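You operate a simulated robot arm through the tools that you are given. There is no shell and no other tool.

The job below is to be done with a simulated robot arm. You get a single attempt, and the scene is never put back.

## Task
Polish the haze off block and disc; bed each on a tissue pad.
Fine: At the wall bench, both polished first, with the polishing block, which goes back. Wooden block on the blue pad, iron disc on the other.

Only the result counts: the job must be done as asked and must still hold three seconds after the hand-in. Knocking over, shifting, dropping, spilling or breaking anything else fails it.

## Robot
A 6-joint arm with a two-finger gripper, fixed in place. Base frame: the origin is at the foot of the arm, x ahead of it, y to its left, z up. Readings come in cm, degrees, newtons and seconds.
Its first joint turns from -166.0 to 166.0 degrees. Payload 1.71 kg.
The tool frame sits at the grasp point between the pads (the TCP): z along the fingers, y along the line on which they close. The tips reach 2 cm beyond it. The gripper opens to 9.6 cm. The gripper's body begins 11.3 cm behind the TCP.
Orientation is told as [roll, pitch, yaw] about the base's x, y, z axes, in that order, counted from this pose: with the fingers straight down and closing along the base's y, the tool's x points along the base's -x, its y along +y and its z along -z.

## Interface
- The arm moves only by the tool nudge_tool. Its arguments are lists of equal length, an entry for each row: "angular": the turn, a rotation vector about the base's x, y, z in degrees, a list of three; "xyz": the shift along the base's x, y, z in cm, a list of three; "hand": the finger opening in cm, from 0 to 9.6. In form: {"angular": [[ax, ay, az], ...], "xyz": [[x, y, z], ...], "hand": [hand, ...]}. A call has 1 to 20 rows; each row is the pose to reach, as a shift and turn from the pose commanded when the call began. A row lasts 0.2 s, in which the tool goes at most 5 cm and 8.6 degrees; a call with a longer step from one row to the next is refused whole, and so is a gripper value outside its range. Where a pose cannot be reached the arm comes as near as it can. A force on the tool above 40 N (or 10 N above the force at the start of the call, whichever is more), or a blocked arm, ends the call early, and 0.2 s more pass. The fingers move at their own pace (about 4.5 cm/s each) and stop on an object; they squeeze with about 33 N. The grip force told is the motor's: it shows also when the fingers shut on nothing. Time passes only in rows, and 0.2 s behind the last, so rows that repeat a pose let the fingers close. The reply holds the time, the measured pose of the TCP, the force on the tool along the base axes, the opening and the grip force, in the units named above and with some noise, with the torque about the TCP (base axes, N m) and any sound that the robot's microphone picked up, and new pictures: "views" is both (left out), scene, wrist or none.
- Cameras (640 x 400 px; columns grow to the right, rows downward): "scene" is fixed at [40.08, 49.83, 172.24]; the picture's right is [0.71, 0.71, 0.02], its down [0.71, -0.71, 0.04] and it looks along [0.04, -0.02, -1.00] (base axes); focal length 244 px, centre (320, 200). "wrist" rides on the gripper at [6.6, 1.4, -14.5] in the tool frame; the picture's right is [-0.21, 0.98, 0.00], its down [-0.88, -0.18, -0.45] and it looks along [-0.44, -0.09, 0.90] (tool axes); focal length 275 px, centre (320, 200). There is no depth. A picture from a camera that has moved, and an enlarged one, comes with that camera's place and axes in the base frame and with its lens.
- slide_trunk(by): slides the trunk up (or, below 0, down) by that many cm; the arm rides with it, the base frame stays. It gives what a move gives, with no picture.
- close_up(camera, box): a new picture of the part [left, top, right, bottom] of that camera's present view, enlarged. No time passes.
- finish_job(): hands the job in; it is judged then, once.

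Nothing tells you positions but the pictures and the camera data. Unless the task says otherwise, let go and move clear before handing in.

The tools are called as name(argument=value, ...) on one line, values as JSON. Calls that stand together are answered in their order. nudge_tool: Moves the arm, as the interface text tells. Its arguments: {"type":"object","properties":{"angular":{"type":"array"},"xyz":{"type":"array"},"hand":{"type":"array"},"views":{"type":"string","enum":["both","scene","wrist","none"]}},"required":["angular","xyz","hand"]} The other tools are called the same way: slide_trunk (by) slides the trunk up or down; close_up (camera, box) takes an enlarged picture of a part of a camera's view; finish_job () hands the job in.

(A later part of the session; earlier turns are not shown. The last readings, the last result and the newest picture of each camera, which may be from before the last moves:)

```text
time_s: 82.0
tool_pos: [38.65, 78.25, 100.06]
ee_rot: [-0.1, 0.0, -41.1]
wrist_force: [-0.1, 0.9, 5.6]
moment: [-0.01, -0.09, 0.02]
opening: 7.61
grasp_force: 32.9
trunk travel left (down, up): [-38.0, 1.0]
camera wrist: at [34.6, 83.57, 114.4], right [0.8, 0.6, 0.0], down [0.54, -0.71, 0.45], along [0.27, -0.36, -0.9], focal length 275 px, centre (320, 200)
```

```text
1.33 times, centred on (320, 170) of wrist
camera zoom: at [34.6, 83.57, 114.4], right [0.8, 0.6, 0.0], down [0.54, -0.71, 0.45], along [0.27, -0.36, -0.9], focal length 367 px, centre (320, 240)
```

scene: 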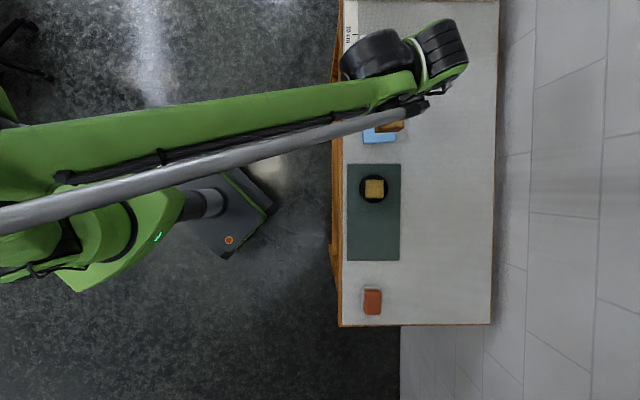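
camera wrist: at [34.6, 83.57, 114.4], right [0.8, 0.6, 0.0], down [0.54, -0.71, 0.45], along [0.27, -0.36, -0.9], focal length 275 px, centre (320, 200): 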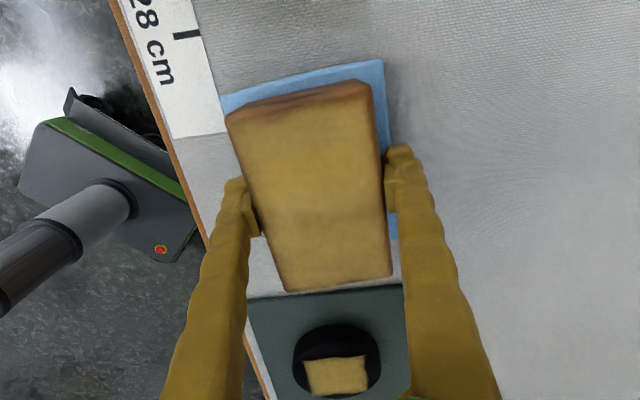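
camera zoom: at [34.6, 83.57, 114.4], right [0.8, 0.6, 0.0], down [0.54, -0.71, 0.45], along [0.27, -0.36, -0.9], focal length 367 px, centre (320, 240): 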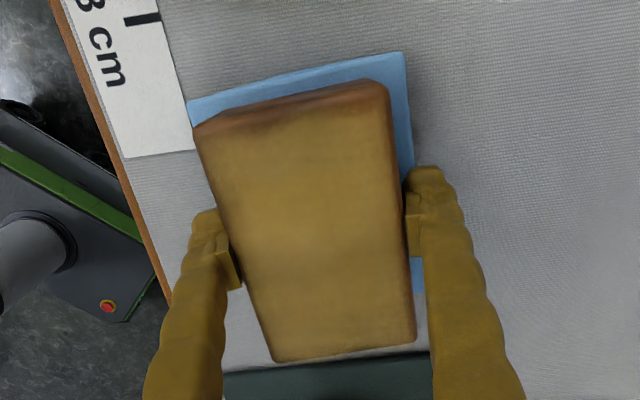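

The block lies within the pad on all sides. I'll open the fingers and rise straight up.

nudge_tool(angular=[[0, 0, 0], [0, 0, 0], [0, 0, 0], [0, 0, 0], [0, 0, 0], [0, 0, 0]], xyz=[[0, 0, 0.03], [0, 0, 0.03], [0, 0, 0.03], [0, 0, 0.03], [0, 0, 0.03], [0, 0, 0.03]], hand=[3, 7.9, 8.5, 9.2, 9.6, 9.6], views="none")

nudge_tool(angular=[[0, 0, 0], [0, 0, 0], [0, 0, 0], [0, 0, 0], [0, 0, 0], [0, 0, 0]], xyz=[[0, 0, 0.5], [0, 0, 2], [0, 0, 5], [0, 0, 8], [0, 0, 10], [0, 0, 10]], hand=[9.6, 9.6, 9.6, 9.6, 9.6, 9.6], views="wrist")

close_up(camera="wrist", box=[180, 0, 460, 240])

```text
time_s: 83.4
tool_pos: [38.71, 78.29, 99.97]
ee_rot: [0.0, 0.1, -41.1]
wrist_force: [-0.4, -0.8, -0.2]
moment: [-0.01, -0.01, 0.0]
opening: 9.59
grasp_force: 0.1
trunk travel left (down, up): [-38.0, 1.0]
```

```text
time_s: 84.8
tool_pos: [38.83, 78.19, 110.25]
ee_rot: [-0.1, -0.1, -41.1]
wrist_force: [-0.3, 0.0, 0.1]
moment: [0.01, 0.02, 0.02]
opening: 9.62
grasp_force: 0.2
trunk travel left (down, up): [-38.0, 1.0]
camera wrist: at [34.82, 83.54, 124.53], right [0.8, 0.6, 0.0], down [0.54, -0.71, 0.45], along [0.27, -0.36, -0.9], focal length 275 px, centre (320, 200)
```

wrist: 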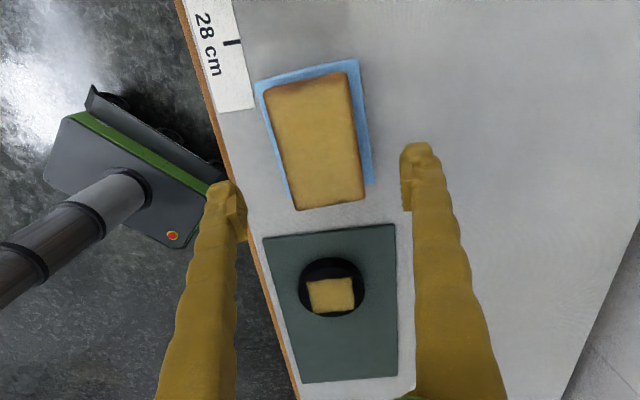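

```text
1.67 times, centred on (320, 120) of wrist
camera zoom: at [34.82, 83.54, 124.53], right [0.8, 0.6, 0.0], down [0.54, -0.71, 0.45], along [0.27, -0.36, -0.9], focal length 459 px, centre (320, 333)
```

zoom: 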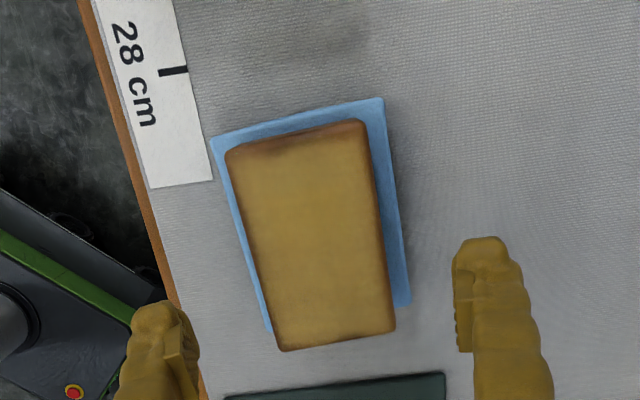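

The wooden block is bedded on the blue pad. Next I'll move over the disc and measure its position and diameter carefully, because it nearly fills the gripper's opening.

nudge_tool(angular=[[0, 0, -1], [0, 0, -2], [0, 0, -3], [0, 0, -3.9], [0, 0, -3.9], [0, 0, -3.9], [0, 0, -3.9]], xyz=[[2.5, -3, 1], [5, -6, 1], [7.5, -9, 1], [10, -12, 1], [12.5, -14.5, 0], [13.2, -15.1, -1], [13.2, -15.1, -1]], hand=[9.6, 9.6, 9.6, 9.6, 9.6, 9.6, 9.6], views="both")

nudge_tool(angular=[[0, 0, 0], [0, 0, 0]], xyz=[[0, 0, 0], [0, 0, 0]], hand=[9.6, 9.6], views="none")

close_up(camera="wrist", box=[220, 50, 420, 210])

```text
time_s: 86.4
tool_pos: [51.81, 63.09, 109.08]
ee_rot: [-0.1, 0.0, -44.8]
wrist_force: [0.9, 1.4, 0.8]
moment: [-0.01, 0.02, 0.01]
opening: 9.61
grasp_force: 0.0
trunk travel left (down, up): [-38.0, 1.0]
camera wrist: at [48.2, 68.72, 123.4], right [0.84, 0.55, 0.0], down [0.49, -0.75, 0.45], along [0.24, -0.37, -0.9], focal length 275 px, centre (320, 200)
```

scene: 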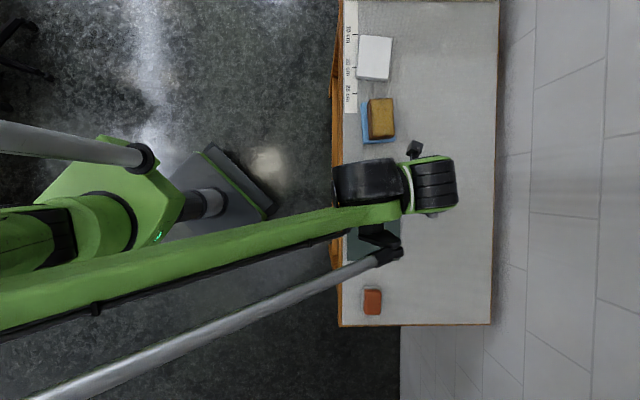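
wrist: 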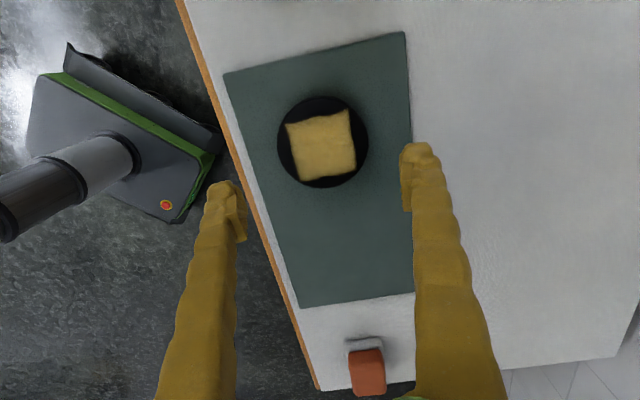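

```text
time_s: 87.0
tool_pos: [51.84, 63.22, 109.01]
ee_rot: [-0.2, 0.0, -45.0]
wrist_force: [0.9, 0.3, 0.0]
moment: [0.01, -0.02, 0.01]
opening: 9.61
grasp_force: 0.1
trunk travel left (down, up): [-38.0, 1.0]
```

```text
2.50 times, centred on (320, 130) of wrist
camera zoom: at [48.19, 68.72, 123.42], right [0.84, 0.55, 0.0], down [0.49, -0.75, 0.45], along [0.24, -0.37, -0.9], focal length 688 px, centre (320, 375)
```

zoom: 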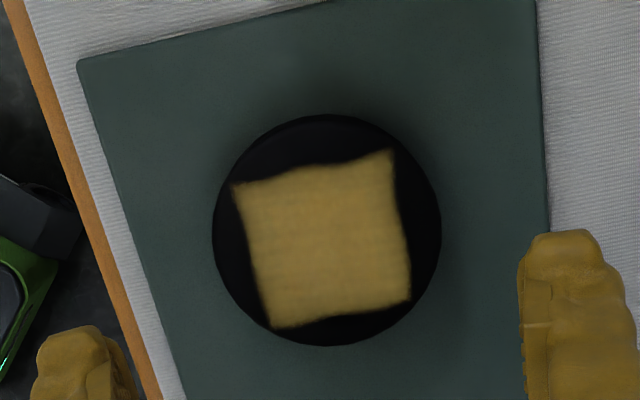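

The disc measures about 8.7–8.8 cm across, with its centre about (−0.15, +0.2) from the hand's centre in the tool frame. I'll correct for that and come down to just above the disc to check the finger clearances.

nudge_tool(angular=[[0, 0, 0], [0, 0, 0], [0, 0, 0], [0, 0, 0], [0, 0, 0]], xyz=[[0.25, 0.03, -2.5], [0.25, 0.03, -5], [0.25, 0.03, -7.2], [0.25, 0.03, -7.8], [0.25, 0.03, -7.8]], hand=[9.6, 9.6, 9.6, 9.6, 9.6], views="none")

nudge_tool(angular=[[0, 0, 0], [0, 0, 0]], xyz=[[0, 0, 0], [0, 0, 0]], hand=[9.6, 9.6], views="wrist")

close_up(camera="wrist", box=[190, 90, 450, 270])

```text
time_s: 88.2
tool_pos: [52.16, 63.24, 101.35]
ee_rot: [-0.1, 0.0, -45.0]
wrist_force: [-0.1, 0.5, 0.4]
moment: [-0.03, -0.01, 0.0]
opening: 9.6
grasp_force: 0.1
trunk travel left (down, up): [-38.0, 1.0]
```

```text
time_s: 88.8
tool_pos: [52.21, 63.11, 101.17]
ee_rot: [-0.1, 0.1, -45.0]
wrist_force: [-0.2, 0.5, -0.3]
moment: [0.03, 0.0, -0.01]
opening: 9.58
grasp_force: 0.1
trunk travel left (down, up): [-38.0, 1.0]
camera wrist: at [48.49, 68.78, 115.58], right [0.84, 0.55, 0.0], down [0.49, -0.75, 0.45], along [0.24, -0.37, -0.9], focal length 275 px, centre (320, 200)
```

wrist: 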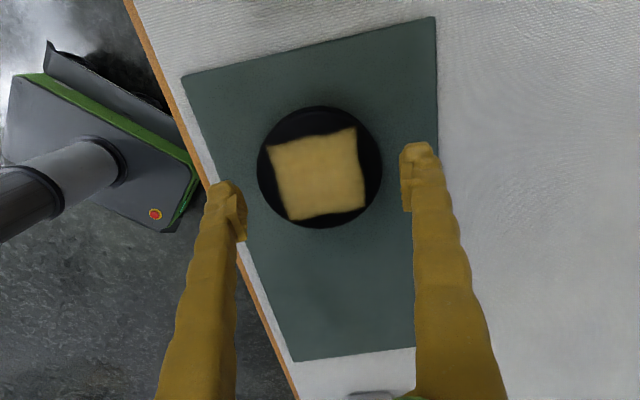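

```text
2.22 times, centred on (320, 180) of wrist
camera zoom: at [48.49, 68.78, 115.58], right [0.84, 0.55, 0.0], down [0.49, -0.75, 0.45], along [0.24, -0.37, -0.9], focal length 612 px, centre (320, 244)
```

zoom: 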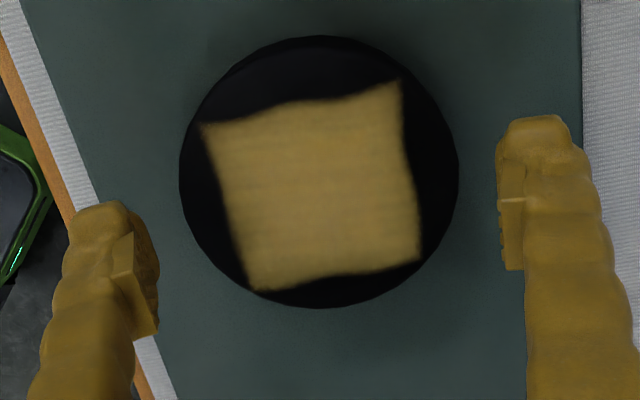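

The disc is centred between the fingers with about 0.5 cm of clearance on each side. I'll descend slowly past its rim.

nudge_tool(angular=[[0, 0, 0], [0, 0, 0], [0, 0, 0], [0, 0, 0], [0, 0, 0], [0, 0, 0], [0, 0, 0], [0, 0, 0]], xyz=[[0, 0, -0.5], [0, 0, -1.0], [0, 0, -1.2], [0, 0, -1.4], [0, 0, -1.6], [0, 0, -1.8], [0, 0, -1.9], [0, 0, -1.9]], hand=[9.6, 9.6, 9.6, 9.6, 9.6, 9.6, 9.6, 9.6], views="wrist")

close_up(camera="wrist", box=[190, 90, 450, 270])

```text
time_s: 90.6
tool_pos: [52.19, 63.19, 99.34]
ee_rot: [-0.1, 0.0, -45.0]
wrist_force: [0.1, -0.1, 0.6]
moment: [-0.01, 0.0, 0.01]
opening: 9.61
grasp_force: 0.0
trunk travel left (down, up): [-38.0, 1.0]
camera wrist: at [48.45, 68.8, 113.64], right [0.84, 0.55, 0.0], down [0.49, -0.75, 0.45], along [0.24, -0.37, -0.9], focal length 275 px, centre (320, 200)
```

wrist: 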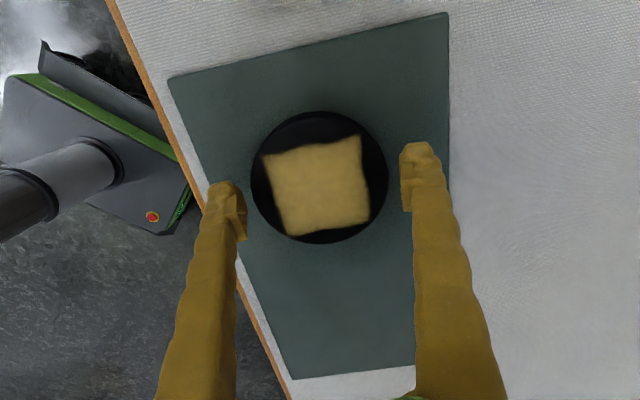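

```text
2.22 times, centred on (320, 180) of wrist
camera zoom: at [48.45, 68.8, 113.64], right [0.84, 0.55, 0.0], down [0.49, -0.75, 0.45], along [0.24, -0.37, -0.9], focal length 612 px, centre (320, 244)
```

zoom: 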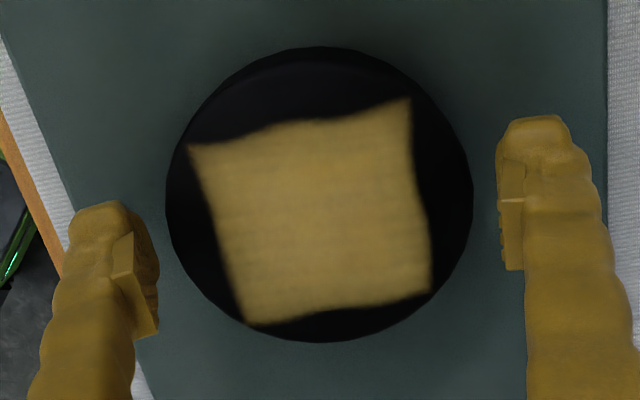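

Still well centred: the disc is 8.7 cm across with about 0.45 cm free on each side. I'll continue down to z ≈ 97.4.

nudge_tool(angular=[[0, 0, 0], [0, 0, 0], [0, 0, 0], [0, 0, 0], [0, 0, 0], [0, 0, 0], [0, 0, 0], [0, 0, 0]], xyz=[[-0.07, 0.07, -0.2], [-0.14, 0.14, -0.5], [-0.14, 0.14, -0.8], [-0.14, 0.14, -1.1], [-0.14, 0.14, -1.4], [-0.14, 0.14, -1.6], [-0.14, 0.14, -1.8], [-0.14, 0.14, -1.8]], hand=[9.6, 9.6, 9.6, 9.6, 9.6, 9.6, 9.6, 9.6], views="wrist")

close_up(camera="wrist", box=[190, 90, 450, 270])

```text
time_s: 92.4
tool_pos: [52.07, 63.22, 97.45]
ee_rot: [-0.1, 0.0, -44.9]
wrist_force: [-0.7, -0.1, -0.3]
moment: [0.02, -0.01, 0.0]
opening: 9.58
grasp_force: 0.0
trunk travel left (down, up): [-38.0, 1.0]
camera wrist: at [48.4, 68.88, 111.83], right [0.84, 0.55, 0.0], down [0.49, -0.75, 0.45], along [0.24, -0.37, -0.9], focal length 275 px, centre (320, 200)
```

wrist: 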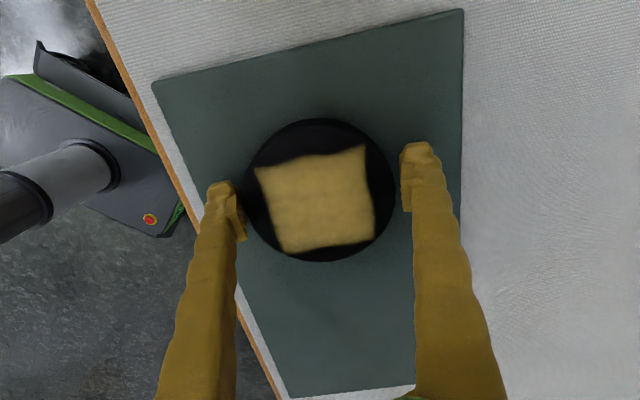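

```text
2.22 times, centred on (320, 180) of wrist
camera zoom: at [48.4, 68.88, 111.83], right [0.84, 0.55, 0.0], down [0.49, -0.75, 0.45], along [0.24, -0.37, -0.9], focal length 612 px, centre (320, 244)
```

zoom: 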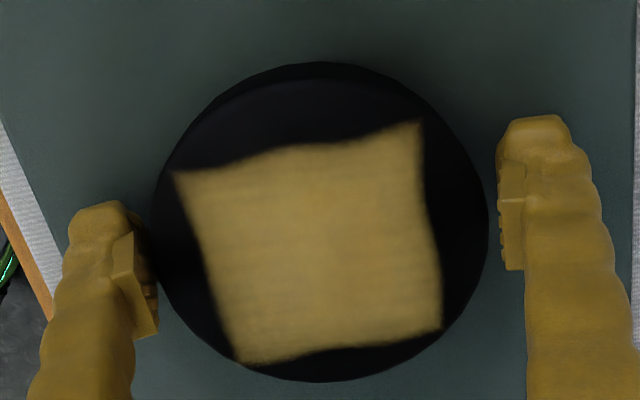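

nudge_tool(angular=[[0, 0, 0], [0, 0, 0], [0, 0, 0], [0, 0, 0], [0, 0, 0]], xyz=[[0, 0, -0.08], [0, 0, -0.16], [0, 0, -0.24], [0, 0, -0.3], [0, 0, -0.3]], hand=[9.6, 9.6, 9.6, 9.6, 9.6], views="none")

nudge_tool(angular=[[0, 0, 0], [0, 0, 0], [0, 0, 0], [0, 0, 0], [0, 0, 0]], xyz=[[0, 0, 0], [0, 0, 0], [0, 0, 0], [0, 0, 0], [0, 0, 0]], hand=[9.2, 8.8, 7, 5, 4], views="none")

nudge_tool(angular=[[0, 0, 0], [0, 0, 0], [0, 0, 0]], xyz=[[0, 0, 0], [0, 0, 0], [0, 0, 0]], hand=[4, 4, 4], views="wrist")

```text
time_s: 93.6
tool_pos: [51.98, 63.29, 97.19]
ee_rot: [-0.2, 0.0, -45.0]
wrist_force: [0.0, 0.7, 0.4]
moment: [-0.01, -0.03, 0.01]
opening: 9.62
grasp_force: 0.0
trunk travel left (down, up): [-38.0, 1.0]
```

```text
time_s: 94.8
tool_pos: [52.01, 63.2, 97.29]
ee_rot: [-0.1, 0.1, -45.0]
wrist_force: [-6.3, -6.2, 1.1]
moment: [-0.15, 0.15, -0.03]
opening: 9.12
grasp_force: 33.1
trunk travel left (down, up): [-38.0, 1.0]
```

```text
time_s: 95.6
tool_pos: [52.12, 63.31, 97.37]
ee_rot: [-0.1, 0.1, -45.0]
wrist_force: [-4.0, -4.6, 3.2]
moment: [-0.11, 0.07, -0.05]
opening: 9.11
grasp_force: 33.1
trunk travel left (down, up): [-38.0, 1.0]
camera wrist: at [48.32, 68.87, 111.62], right [0.84, 0.55, 0.0], down [0.49, -0.75, 0.45], along [0.24, -0.37, -0.9], focal length 275 px, centre (320, 200)
```

wrist: 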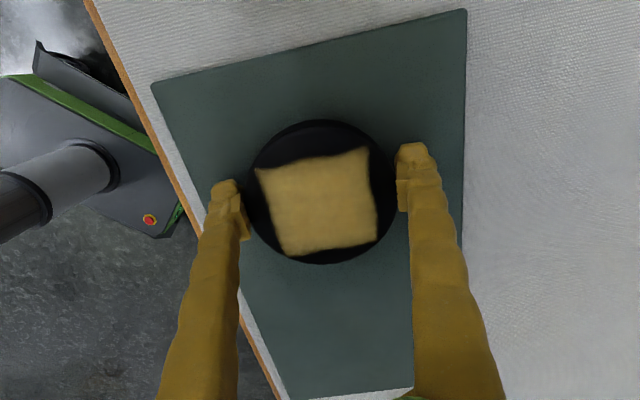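

Gripped at 9.1 cm. I'll lift slowly and check that the disc comes up without slipping.

nudge_tool(angular=[[0, 0, 0], [0, 0, 0], [0, 0, 0], [0, 0, 0], [0, 0, 0]], xyz=[[-0.05, -0.05, 0.2], [-0.05, -0.05, 0.5], [-0.05, -0.05, 0.9], [-0.05, -0.05, 1.2], [-0.05, -0.05, 1.2]], hand=[4, 4, 4, 4, 4], views="wrist")

close_up(camera="wrist", box=[190, 90, 450, 270])

```text
time_s: 96.8
tool_pos: [52.0, 63.35, 98.42]
ee_rot: [-0.3, 0.1, -45.0]
wrist_force: [-0.6, -0.9, -9.8]
moment: [0.03, 0.02, 0.0]
opening: 8.73
grasp_force: 33.3
trunk travel left (down, up): [-38.0, 1.0]
camera wrist: at [48.29, 68.92, 112.82], right [0.84, 0.55, 0.0], down [0.49, -0.75, 0.45], along [0.24, -0.37, -0.9], focal length 275 px, centre (320, 200)
```

wrist: 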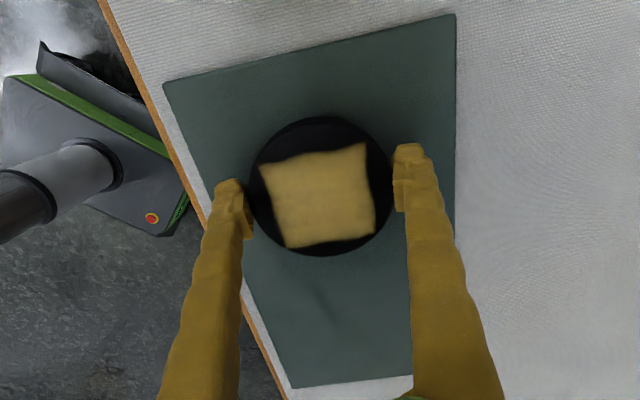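

```text
2.22 times, centred on (320, 180) of wrist
camera zoom: at [48.29, 68.92, 112.82], right [0.84, 0.55, 0.0], down [0.49, -0.75, 0.45], along [0.24, -0.37, -0.9], focal length 612 px, centre (320, 244)
```

zoom: 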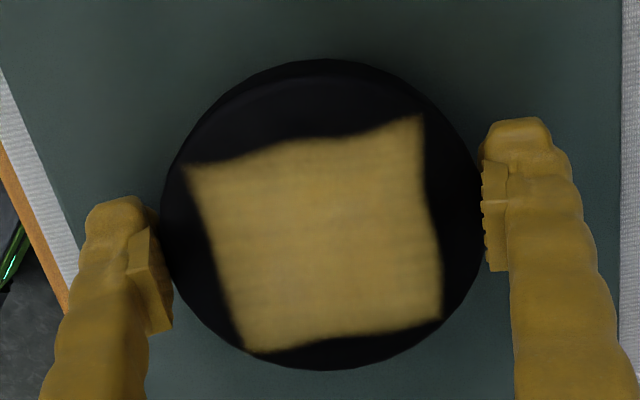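

The opening shrank to 8.7 cm while lifting, and the disc looks no closer to the camera, so the fingers may have slipped up its sloping rim. I'll check closely before going further.

nudge_tool(angular=[[0, 0, 0], [0, 0, 0]], xyz=[[0, 0, 0], [0, 0, 0]], hand=[4, 4], views="wrist")

close_up(camera="wrist", box=[220, 90, 430, 270])

close_up(camera="wrist", box=[360, 130, 440, 230])

close_up(camera="scene", box=[340, 150, 420, 230])

```text
time_s: 97.4
tool_pos: [52.07, 63.3, 98.34]
ee_rot: [-0.3, 0.0, -45.0]
wrist_force: [0.4, -0.2, -9.2]
moment: [0.05, 0.04, -0.01]
opening: 8.71
grasp_force: 33.2
trunk travel left (down, up): [-38.0, 1.0]
camera wrist: at [48.29, 68.92, 112.81], right [0.84, 0.55, 0.0], down [0.49, -0.75, 0.45], along [0.24, -0.37, -0.9], focal length 275 px, centre (320, 200)
```

wrist: 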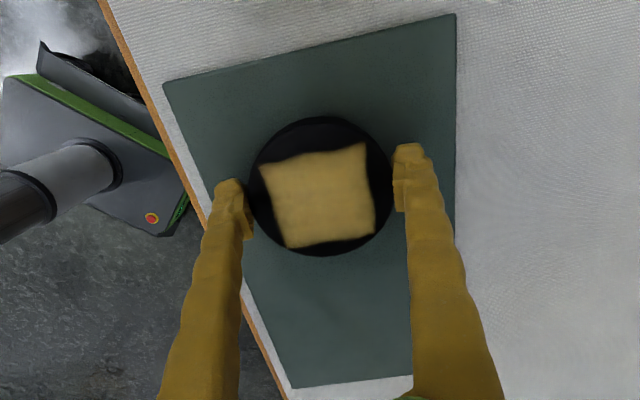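

```text
2.22 times, centred on (325, 180) of wrist
camera zoom: at [48.29, 68.92, 112.81], right [0.84, 0.55, 0.0], down [0.49, -0.75, 0.45], along [0.24, -0.37, -0.9], focal length 612 px, centre (309, 244)
```

zoom: 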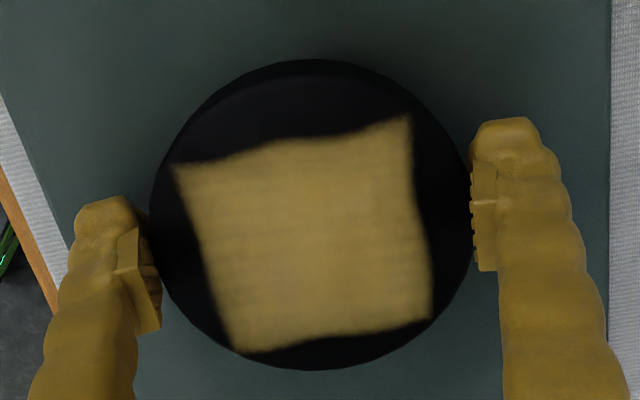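

```text
4.00 times, centred on (400, 180) of wrist
camera zoom: at [48.29, 68.92, 112.81], right [0.84, 0.55, 0.0], down [0.49, -0.75, 0.45], along [0.24, -0.37, -0.9], focal length 1101 px, centre (0, 280)
```

zoom: 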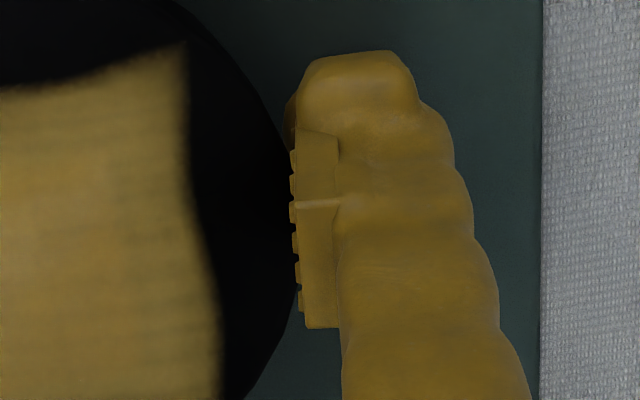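

```text
5.00 times, centred on (380, 190) of scene
camera zoom: at [40.08, 49.83, 172.24], right [0.71, 0.71, 0.02], down [0.71, -0.71, 0.04], along [0.04, -0.02, -1.0], focal length 1218 px, centre (20, 250)
```

zoom: 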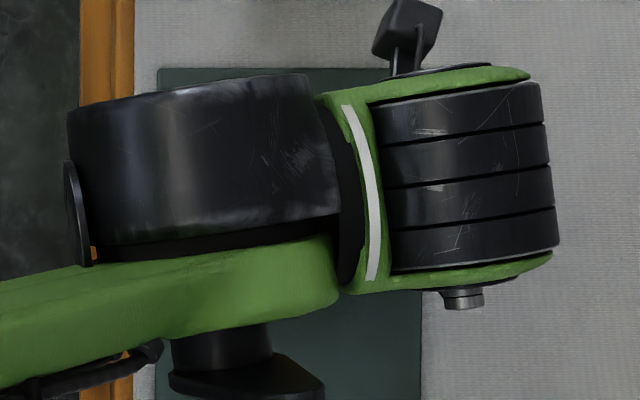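

nudge_tool(angular=[[0, 0, 0], [0, 0, 0], [0, 0, 0], [0, 0, 0]], xyz=[[0, 0, 0.1], [0, 0, 0.25], [0, 0, 0.4], [0, 0, 0.4]], hand=[4, 4, 4, 4], views="wrist")

close_up(camera="wrist", box=[220, 90, 430, 270])

```text
time_s: 98.4
tool_pos: [52.08, 63.32, 98.79]
ee_rot: [-0.2, 0.0, -45.0]
wrist_force: [-0.1, -1.0, -8.9]
moment: [0.03, 0.07, 0.01]
opening: 8.73
grasp_force: 33.1
trunk travel left (down, up): [-38.0, 1.0]
camera wrist: at [48.31, 68.95, 113.16], right [0.84, 0.55, 0.0], down [0.49, -0.75, 0.45], along [0.24, -0.37, -0.9], focal length 275 px, centre (320, 200)
```

wrist: 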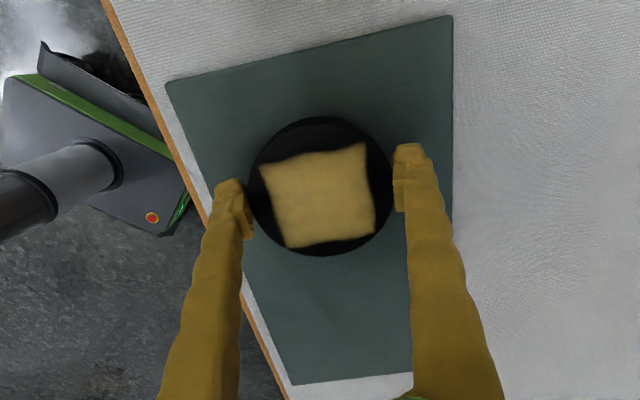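

```text
2.22 times, centred on (325, 180) of wrist
camera zoom: at [48.31, 68.95, 113.16], right [0.84, 0.55, 0.0], down [0.49, -0.75, 0.45], along [0.24, -0.37, -0.9], focal length 612 px, centre (309, 244)
```

zoom: 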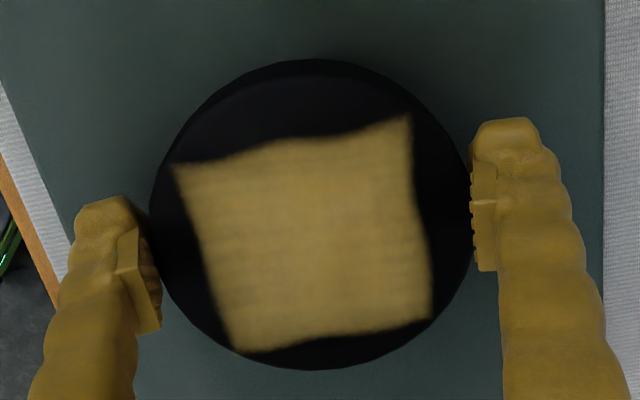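

The disc now rises with the hand: it keeps the same place in the view while the mat recedes, and it weighs about 9 N. I'll lift it gently and watch for any slip.

nudge_tool(angular=[[0, 0, 0], [0, 0, 0], [0, 0, 0], [0, 0, 0], [0, 0, 0], [0, 0, 0], [0, 0, 0], [0, 0, 0], [0, 0, 0], [0, 0, 0]], xyz=[[0, 0, 0.5], [0, 0, 1.5], [0, 0, 3], [0, 0, 4.5], [0, 0, 6], [0, 0, 7.5], [0, 0, 9], [0, 0, 10.5], [0, 0, 11.5], [0, 0, 11.5]], hand=[4, 4, 4, 4, 4, 4, 4, 4, 4, 4], views="wrist")

close_up(camera="wrist", box=[220, 90, 430, 270])

```text
time_s: 100.6
tool_pos: [51.98, 63.37, 110.34]
ee_rot: [-0.1, 0.0, -45.0]
wrist_force: [-0.3, -0.5, -9.0]
moment: [0.05, 0.03, 0.04]
opening: 8.69
grasp_force: 32.6
trunk travel left (down, up): [-38.0, 1.0]
camera wrist: at [48.33, 68.89, 124.66], right [0.84, 0.55, 0.0], down [0.49, -0.75, 0.45], along [0.24, -0.37, -0.9], focal length 275 px, centre (320, 200)
```

wrist: 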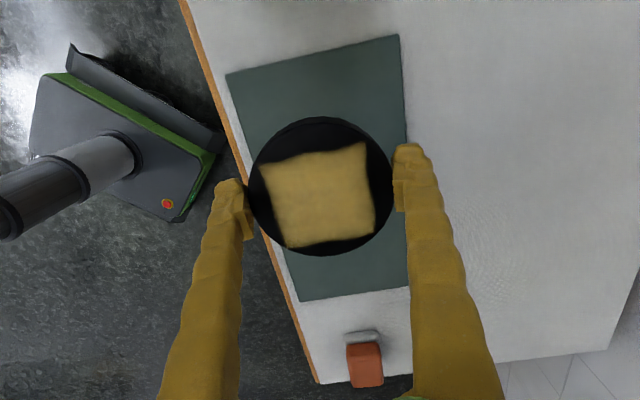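

```text
2.22 times, centred on (325, 180) of wrist
camera zoom: at [48.33, 68.89, 124.66], right [0.84, 0.55, 0.0], down [0.49, -0.75, 0.45], along [0.24, -0.37, -0.9], focal length 612 px, centre (309, 244)
```

zoom: 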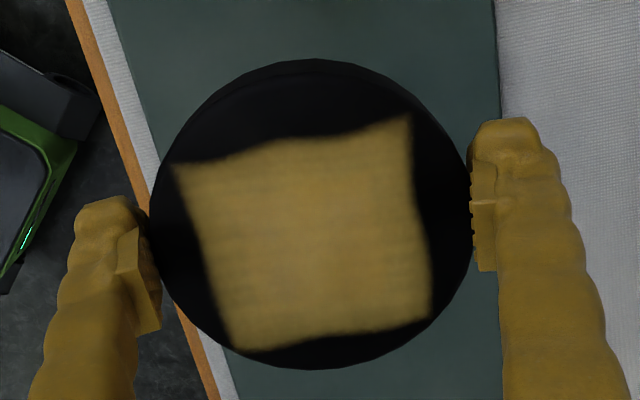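

Hold is solid, with no slip. I'll carry it over the wooden block at this height toward the white pad and stop short of it to look.

nudge_tool(angular=[[0, 0, 0], [0, 0, 0], [0, 0, 0], [0, 0, 0], [0, 0, 0], [0, 0, 0], [0, 0, 0], [0, 0, 0], [0, 0, 0], [0, 0, 0], [0, 0, 0], [0, 0, 0], [0, 0, 0], [0, 0, 0], [0, 0, 0], [0, 0, 0]], xyz=[[-0.7, 0.7, 0.3], [-2.1, 2.1, 0.5], [-3.7, 3.7, 0.5], [-5.4, 5.4, 0.5], [-7.1, 7.1, 0.5], [-8.8, 8.8, 0.5], [-10.5, 10.5, 0.5], [-12.2, 12.2, 0.5], [-13.9, 13.9, 0.5], [-15.6, 15.6, 0.5], [-17.3, 17.3, 0.5], [-19, 19, 0.5], [-20.3, 20.3, 0.5], [-21, 21, 0.5], [-21, 21, 0.5], [-21, 21, 0.5]], hand=[4, 4, 4, 4, 4, 4, 4, 4, 4, 4, 4, 4, 4, 4, 4, 4], views="both")

close_up(camera="wrist", box=[180, 0, 440, 170])

```text
time_s: 104.0
tool_pos: [31.13, 84.37, 110.85]
ee_rot: [-0.1, 0.1, -45.1]
wrist_force: [-0.1, -0.2, -9.1]
moment: [0.02, 0.02, 0.0]
opening: 8.69
grasp_force: 32.8
trunk travel left (down, up): [-38.0, 1.0]
camera wrist: at [27.31, 89.99, 125.15], right [0.84, 0.55, 0.0], down [0.49, -0.75, 0.45], along [0.24, -0.37, -0.9], focal length 275 px, centre (320, 200)
```

scene: 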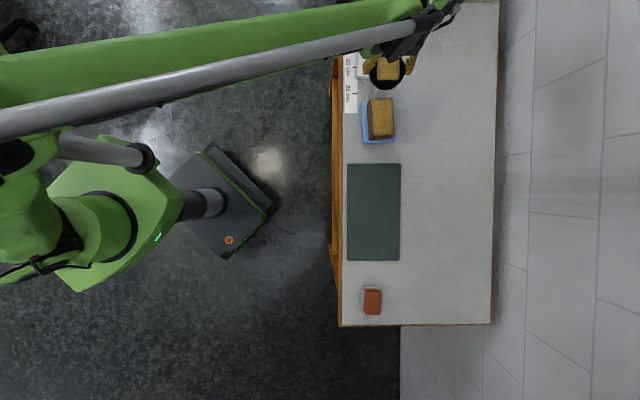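
wrist: 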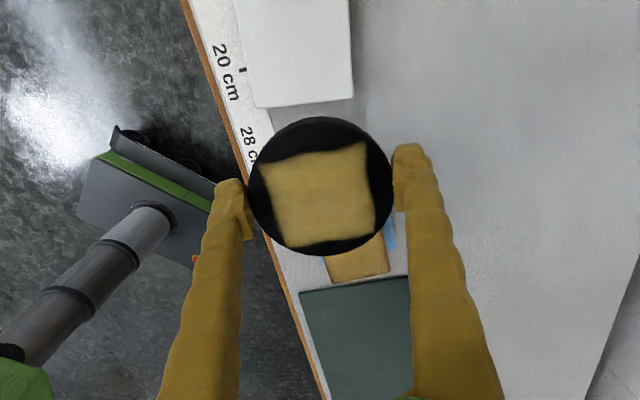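

```text
2.35 times, centred on (310, 85) of wrist
camera zoom: at [27.31, 89.99, 125.15], right [0.84, 0.55, 0.0], down [0.49, -0.75, 0.45], along [0.24, -0.37, -0.9], focal length 648 px, centre (344, 471)
```

zoom: 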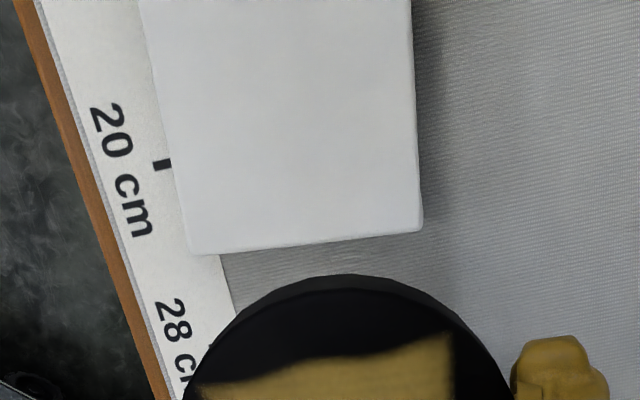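

The white pad is in view: about 9.8 cm wide, turned about 6°, with its centre near (24.15, 91.05). I'll move the disc over it at z ≈ 107 and check the alignment there.

nudge_tool(angular=[[0, 0, 0], [0, 0, 0], [0, 0, 0], [0, 0, 0], [0, 0, 0], [0, 0, 0], [0, 0, 0], [0, 0, 0], [0, 0, 0], [0, 0, 0]], xyz=[[-0.7, 0.67, 0], [-2.1, 2, -0.4], [-3.6, 3.45, -1], [-5.1, 4.9, -1.8], [-6.3, 6, -2.6], [-6.98, 6.68, -3.3], [-6.98, 6.68, -3.9], [-6.98, 6.68, -3.9], [-6.98, 6.68, -3.9], [-6.98, 6.68, -3.9]], hand=[4, 4, 4, 4, 4, 4, 4, 4, 4, 4], views="both")

close_up(camera="wrist", box=[180, 40, 460, 270])

```text
time_s: 106.2
tool_pos: [24.06, 91.0, 106.89]
ee_rot: [-0.3, 0.0, -45.1]
wrist_force: [-0.3, -0.1, -10.5]
moment: [0.01, 0.06, -0.05]
opening: 8.66
grasp_force: 33.0
trunk travel left (down, up): [-38.0, 1.0]
camera wrist: at [20.36, 96.66, 121.23], right [0.84, 0.55, 0.0], down [0.49, -0.75, 0.45], along [0.24, -0.37, -0.9], focal length 275 px, centre (320, 200)
```

scene: 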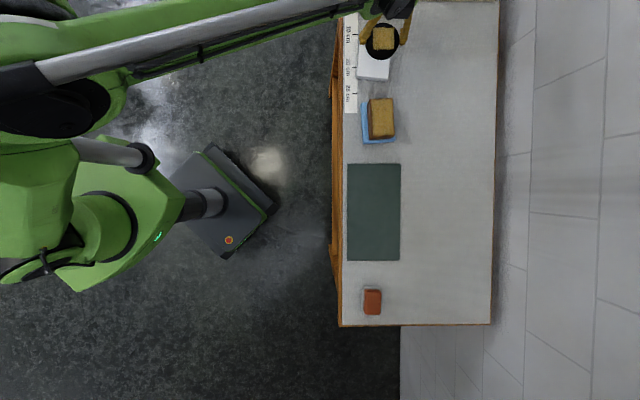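
wrist: 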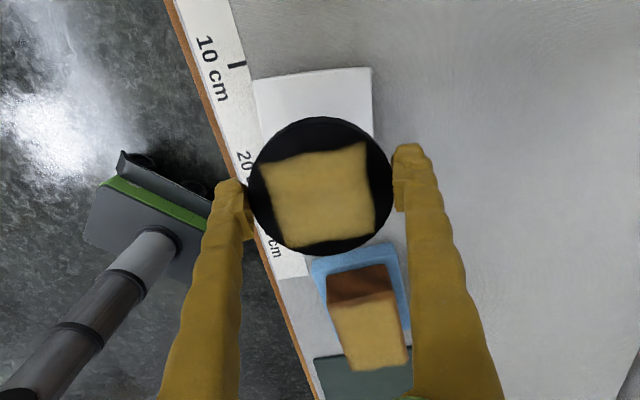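

```text
1.74 times, centred on (320, 155) of wrist
camera zoom: at [20.36, 96.66, 121.23], right [0.84, 0.55, 0.0], down [0.49, -0.75, 0.45], along [0.24, -0.37, -0.9], focal length 479 px, centre (320, 278)
```

zoom: 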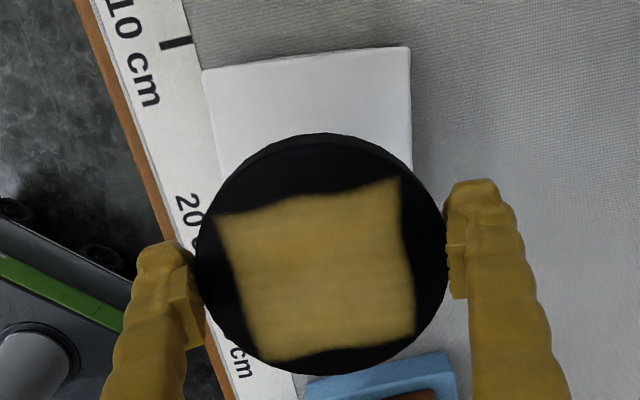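

The disc is over the pad's centre to within about 0.1 cm. I'll lower to z ≈ 102, then creep.

nudge_tool(angular=[[0.1, -0.1, 0], [0.2, -0.2, 0], [0.2, -0.2, 0], [0.2, -0.2, 0], [0.2, -0.2, 0], [0.2, -0.2, 0], [0.2, -0.2, 0]], xyz=[[0.05, 0, -0.8], [0.05, 0, -2], [0.05, 0, -3.2], [0.05, 0, -4.2], [0.05, 0, -4.8], [0.05, 0, -5], [0.05, 0, -5]], hand=[4, 4, 4, 4, 4, 4, 4], views="both")

close_up(camera="scene", box=[340, 0, 430, 150])

close_up(camera="wrist", box=[180, 40, 460, 270])

```text
time_s: 107.8
tool_pos: [24.11, 91.06, 101.97]
ee_rot: [0.1, 0.0, -45.0]
wrist_force: [-0.8, 0.3, -9.6]
moment: [0.04, 0.02, 0.0]
opening: 8.71
grasp_force: 33.2
trunk travel left (down, up): [-38.0, 1.0]
camera wrist: at [20.38, 96.58, 116.29], right [0.84, 0.55, 0.0], down [0.49, -0.75, 0.44], along [0.24, -0.37, -0.9], focal length 275 px, centre (320, 200)
```

scene: 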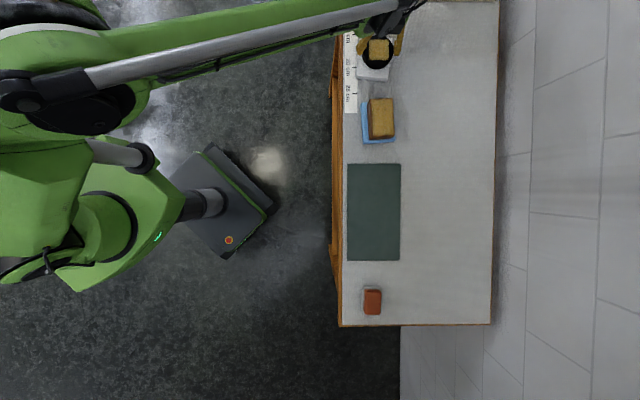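
wrist: 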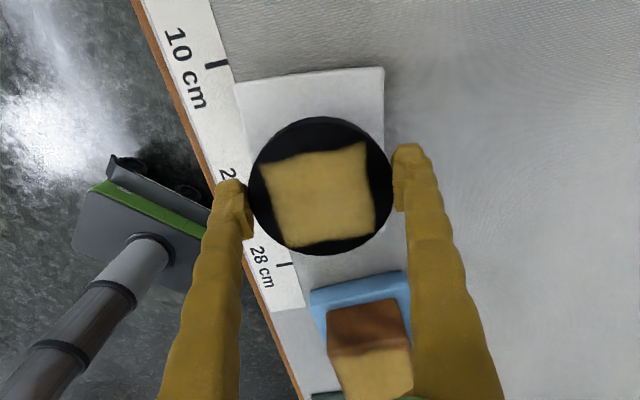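

```text
2.67 times, centred on (385, 75) of scene
camera zoom: at [40.08, 49.83, 172.24], right [0.71, 0.71, 0.02], down [0.71, -0.71, 0.04], along [0.04, -0.02, -1.0], focal length 649 px, centre (147, 533)
```

zoom: 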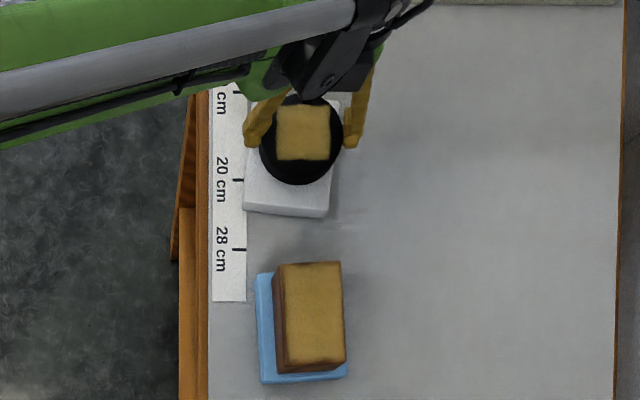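

```text
1.74 times, centred on (320, 155) of wrist
camera zoom: at [20.38, 96.58, 116.29], right [0.84, 0.55, 0.0], down [0.49, -0.75, 0.44], along [0.24, -0.37, -0.9], focal length 479 px, centre (320, 278)
```

zoom: 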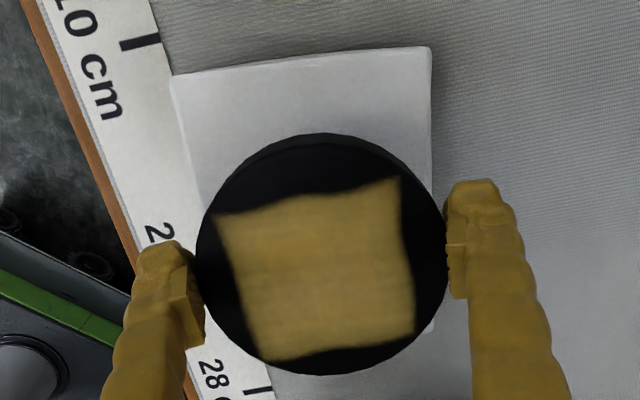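

Centred on the white pad on all sides. Now a slow creep down to contact.

nudge_tool(angular=[[0, 0, 0], [0, 0, 0], [0, 0, 0], [0, 0, 0], [0, 0, 0], [0, 0, 0]], xyz=[[0, 0, -0.3], [0, 0, -0.6], [0, 0, -0.8], [0, 0, -0.9], [0, 0, -1], [0, 0, -1]], hand=[4, 4, 4, 4, 4, 4], views="none")

nudge_tool(angular=[[0, 0, 0], [0, 0, 0], [0, 0, 0], [0, 0, 0]], xyz=[[0, 0, -0.06], [0, 0, -0.12], [0, 0, -0.18], [0, 0, -0.18]], hand=[4, 4, 4, 4], views="none")

```text
time_s: 109.2
tool_pos: [24.1, 90.95, 100.92]
ee_rot: [0.0, 0.0, -44.9]
wrist_force: [-0.3, 0.1, -8.4]
moment: [0.05, 0.03, -0.01]
opening: 8.68
grasp_force: 32.6
trunk travel left (down, up): [-38.0, 1.0]
```

```text
time_s: 110.2
tool_pos: [24.01, 91.08, 100.81]
ee_rot: [0.1, 0.0, -44.9]
wrist_force: [0.9, -0.2, -8.8]
moment: [0.01, 0.0, 0.01]
opening: 8.68
grasp_force: 33.3
trunk travel left (down, up): [-38.0, 1.0]
```

nudge_tool(angular=[[0, 0, 0], [0, 0, 0], [0, 0, 0], [0, 0, 0]], xyz=[[0, 0, -0.06], [0, 0, -0.12], [0, 0, -0.18], [0, 0, -0.18]], hand=[4, 4, 4, 4], views="none")

nudge_tool(angular=[[0, 0, 0], [0, 0, 0], [0, 0, 0], [0, 0, 0]], xyz=[[0, 0, -0.05], [0, 0, -0.1], [0, 0, -0.15], [0, 0, -0.15]], hand=[4, 4, 4, 4], views="none")

```text
time_s: 111.2
tool_pos: [24.04, 91.06, 100.47]
ee_rot: [0.1, 0.0, -45.0]
wrist_force: [0.3, -0.3, -8.9]
moment: [0.02, 0.03, -0.02]
opening: 8.68
grasp_force: 32.6
trunk travel left (down, up): [-38.0, 1.0]
```

```text
time_s: 112.2
tool_pos: [24.13, 90.94, 100.33]
ee_rot: [0.0, 0.1, -45.0]
wrist_force: [-0.2, 0.1, -9.5]
moment: [0.04, 0.04, -0.01]
opening: 8.67
grasp_force: 32.8
trunk travel left (down, up): [-38.0, 1.0]
```

nudge_tool(angular=[[0, 0, 0], [0, 0, 0], [0, 0, 0], [0, 0, 0]], xyz=[[0, 0, -0.05], [0, 0, -0.1], [0, 0, -0.15], [0, 0, -0.15]], hand=[4, 4, 4, 4], views="none")

nudge_tool(angular=[[0, 0, 0], [0, 0, 0], [0, 0, 0], [0, 0, 0]], xyz=[[0, 0, -0.04], [0, 0, -0.08], [0, 0, -0.12], [0, 0, -0.12]], hand=[4, 4, 4, 4], views="none")

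```text
time_s: 113.2
tool_pos: [23.99, 90.94, 100.23]
ee_rot: [0.1, 0.0, -44.9]
wrist_force: [0.0, 0.7, -8.8]
moment: [0.05, 0.04, -0.01]
opening: 8.68
grasp_force: 33.1
trunk travel left (down, up): [-38.0, 1.0]
```

```text
time_s: 114.2
tool_pos: [24.03, 91.0, 100.15]
ee_rot: [0.2, 0.0, -45.0]
wrist_force: [0.1, 0.5, -8.1]
moment: [0.05, 0.03, 0.03]
opening: 8.68
grasp_force: 32.9
trunk travel left (down, up): [-38.0, 1.0]
```

nudge_tool(angular=[[0, 0, 0], [0, 0, 0], [0, 0, 0], [0, 0, 0]], xyz=[[0, 0, -0.04], [0, 0, -0.08], [0, 0, -0.12], [0, 0, -0.12]], hand=[4, 4, 4, 4], views="none")

nudge_tool(angular=[[0, 0, 0], [0, 0, 0], [0, 0, 0]], xyz=[[0, 0, -0.04], [0, 0, -0.08], [0, 0, -0.08]], hand=[4, 4, 4], views="wrist")

```text
time_s: 115.2
tool_pos: [24.01, 91.05, 100.09]
ee_rot: [0.2, -0.1, -45.0]
wrist_force: [0.3, -0.5, -2.6]
moment: [-0.15, 0.11, 0.04]
opening: 8.68
grasp_force: 32.9
trunk travel left (down, up): [-38.0, 1.0]
```

```text
time_s: 116.0
tool_pos: [24.06, 90.89, 100.08]
ee_rot: [0.3, -0.1, -45.0]
wrist_force: [1.1, 4.1, 13.1]
moment: [-0.13, 0.11, 0.02]
opening: 8.67
grasp_force: 33.2
trunk travel left (down, up): [-38.0, 1.0]
camera wrist: at [20.28, 96.49, 114.43], right [0.84, 0.55, 0.0], down [0.49, -0.75, 0.44], along [0.25, -0.37, -0.9], focal length 275 px, centre (320, 200)
```

wrist: 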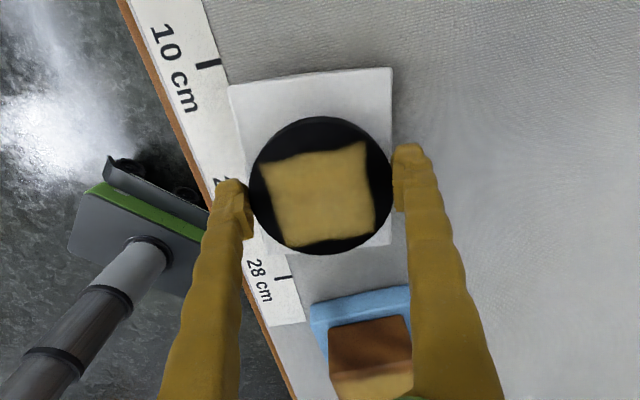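

The disc is resting on the pad. I'll ease the pressure, open the fingers fully and rise straight up.

nudge_tool(angular=[[0, 0, 0], [0, 0, 0], [0, 0, 0], [0, 0, 0], [0, 0, 0], [0, 0, 0]], xyz=[[0, 0, 0.05], [0, 0, 0.07], [0, 0, 0.07], [0, 0, 0.07], [0, 0, 0.07], [0, 0, 0.07]], hand=[4, 4, 8.9, 9.3, 9.6, 9.6], views="wrist")

close_up(camera="wrist", box=[180, 40, 460, 270])

```text
time_s: 117.4
tool_pos: [24.05, 90.99, 99.98]
ee_rot: [0.2, -0.1, -45.0]
wrist_force: [-0.7, 0.6, -0.1]
moment: [0.0, 0.01, -0.01]
opening: 9.63
grasp_force: 0.1
trunk travel left (down, up): [-38.0, 1.0]
camera wrist: at [20.29, 96.5, 114.4], right [0.84, 0.55, 0.0], down [0.49, -0.75, 0.44], along [0.24, -0.37, -0.9], focal length 275 px, centre (320, 200)
```

wrist: 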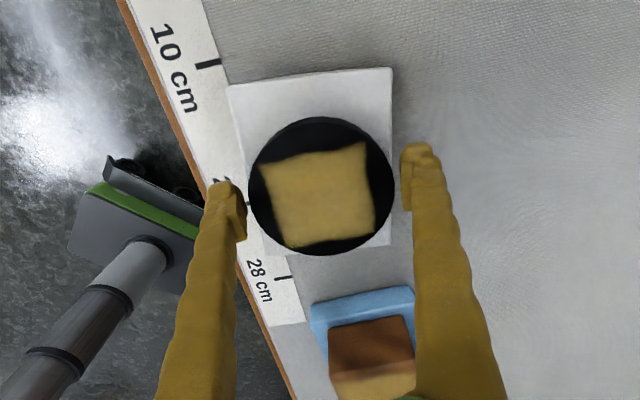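

```text
1.74 times, centred on (320, 155) of wrist
camera zoom: at [20.29, 96.5, 114.4], right [0.84, 0.55, 0.0], down [0.49, -0.75, 0.44], along [0.24, -0.37, -0.9], focal length 479 px, centre (320, 278)
```

zoom: 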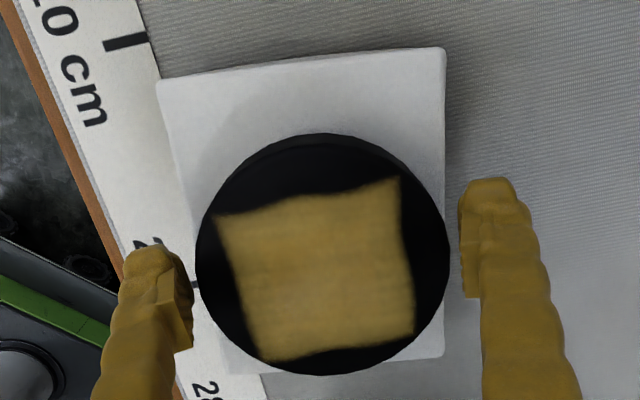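

The disc sits flat within the pad. I'll rise straight up and then draw back clear of the bench.

nudge_tool(angular=[[0, 0, 0], [0, 0, 0], [0, 0, 0], [0, 0, 0], [0, 0, 0], [0, 0, 0], [0, 0, 0], [0, 0, 0], [0, 0, 0], [0, 0, 0], [0, 0, 0], [0, 0, 0], [0, 0, 0], [0, 0, 0]], xyz=[[0, 0, 0.4], [0, 0, 1.2], [0, 0, 2.4], [0, 0, 4], [0, 0, 6.5], [-0.5, -1.5, 9], [-1, -4.5, 11], [-1.5, -8, 12.5], [-2, -12, 14], [-2.5, -16, 15], [-3, -20, 16], [-3.5, -24, 17], [-4, -28, 18], [-4, -28, 18]], hand=[9.6, 9.6, 9.6, 9.6, 9.6, 9.6, 9.6, 9.6, 9.6, 9.6, 9.6, 9.6, 9.6, 9.6], views="both")

close_up(camera="scene", box=[340, 0, 430, 150])

```text
time_s: 120.4
tool_pos: [20.16, 62.91, 118.18]
ee_rot: [0.2, 0.0, -45.0]
wrist_force: [-0.1, -0.6, -1.0]
moment: [0.06, -0.03, -0.02]
opening: 9.6
grasp_force: 0.1
trunk travel left (down, up): [-38.0, 1.0]
camera wrist: at [16.38, 68.46, 132.52], right [0.84, 0.55, 0.0], down [0.49, -0.75, 0.44], along [0.25, -0.37, -0.9], focal length 275 px, centre (320, 200)
```

scene: 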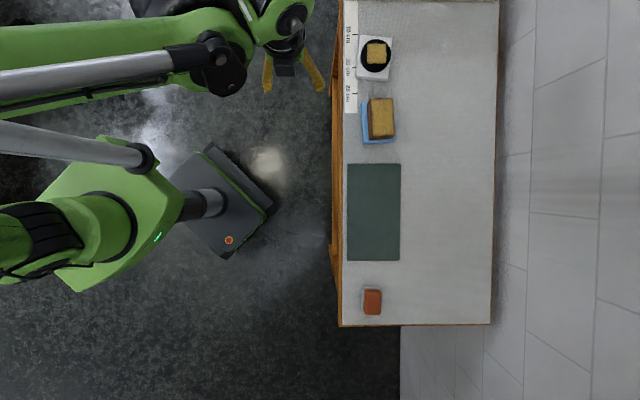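
wrist: 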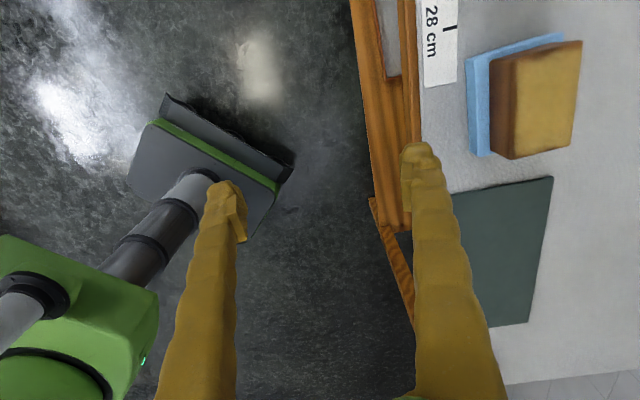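

```text
2.67 times, centred on (385, 75) of scene
camera zoom: at [40.08, 49.83, 172.24], right [0.71, 0.71, 0.02], down [0.71, -0.71, 0.04], along [0.04, -0.02, -1.0], focal length 649 px, centre (147, 533)
```

zoom: 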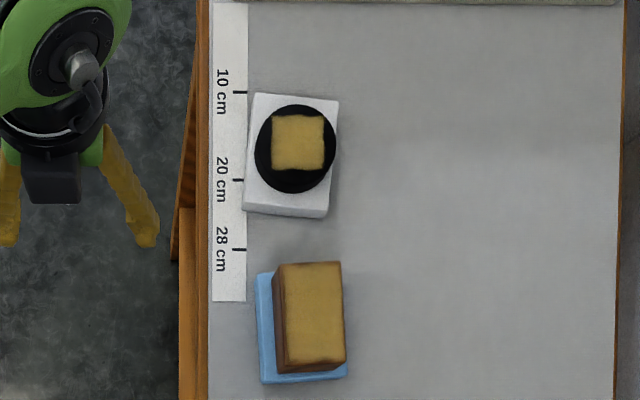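

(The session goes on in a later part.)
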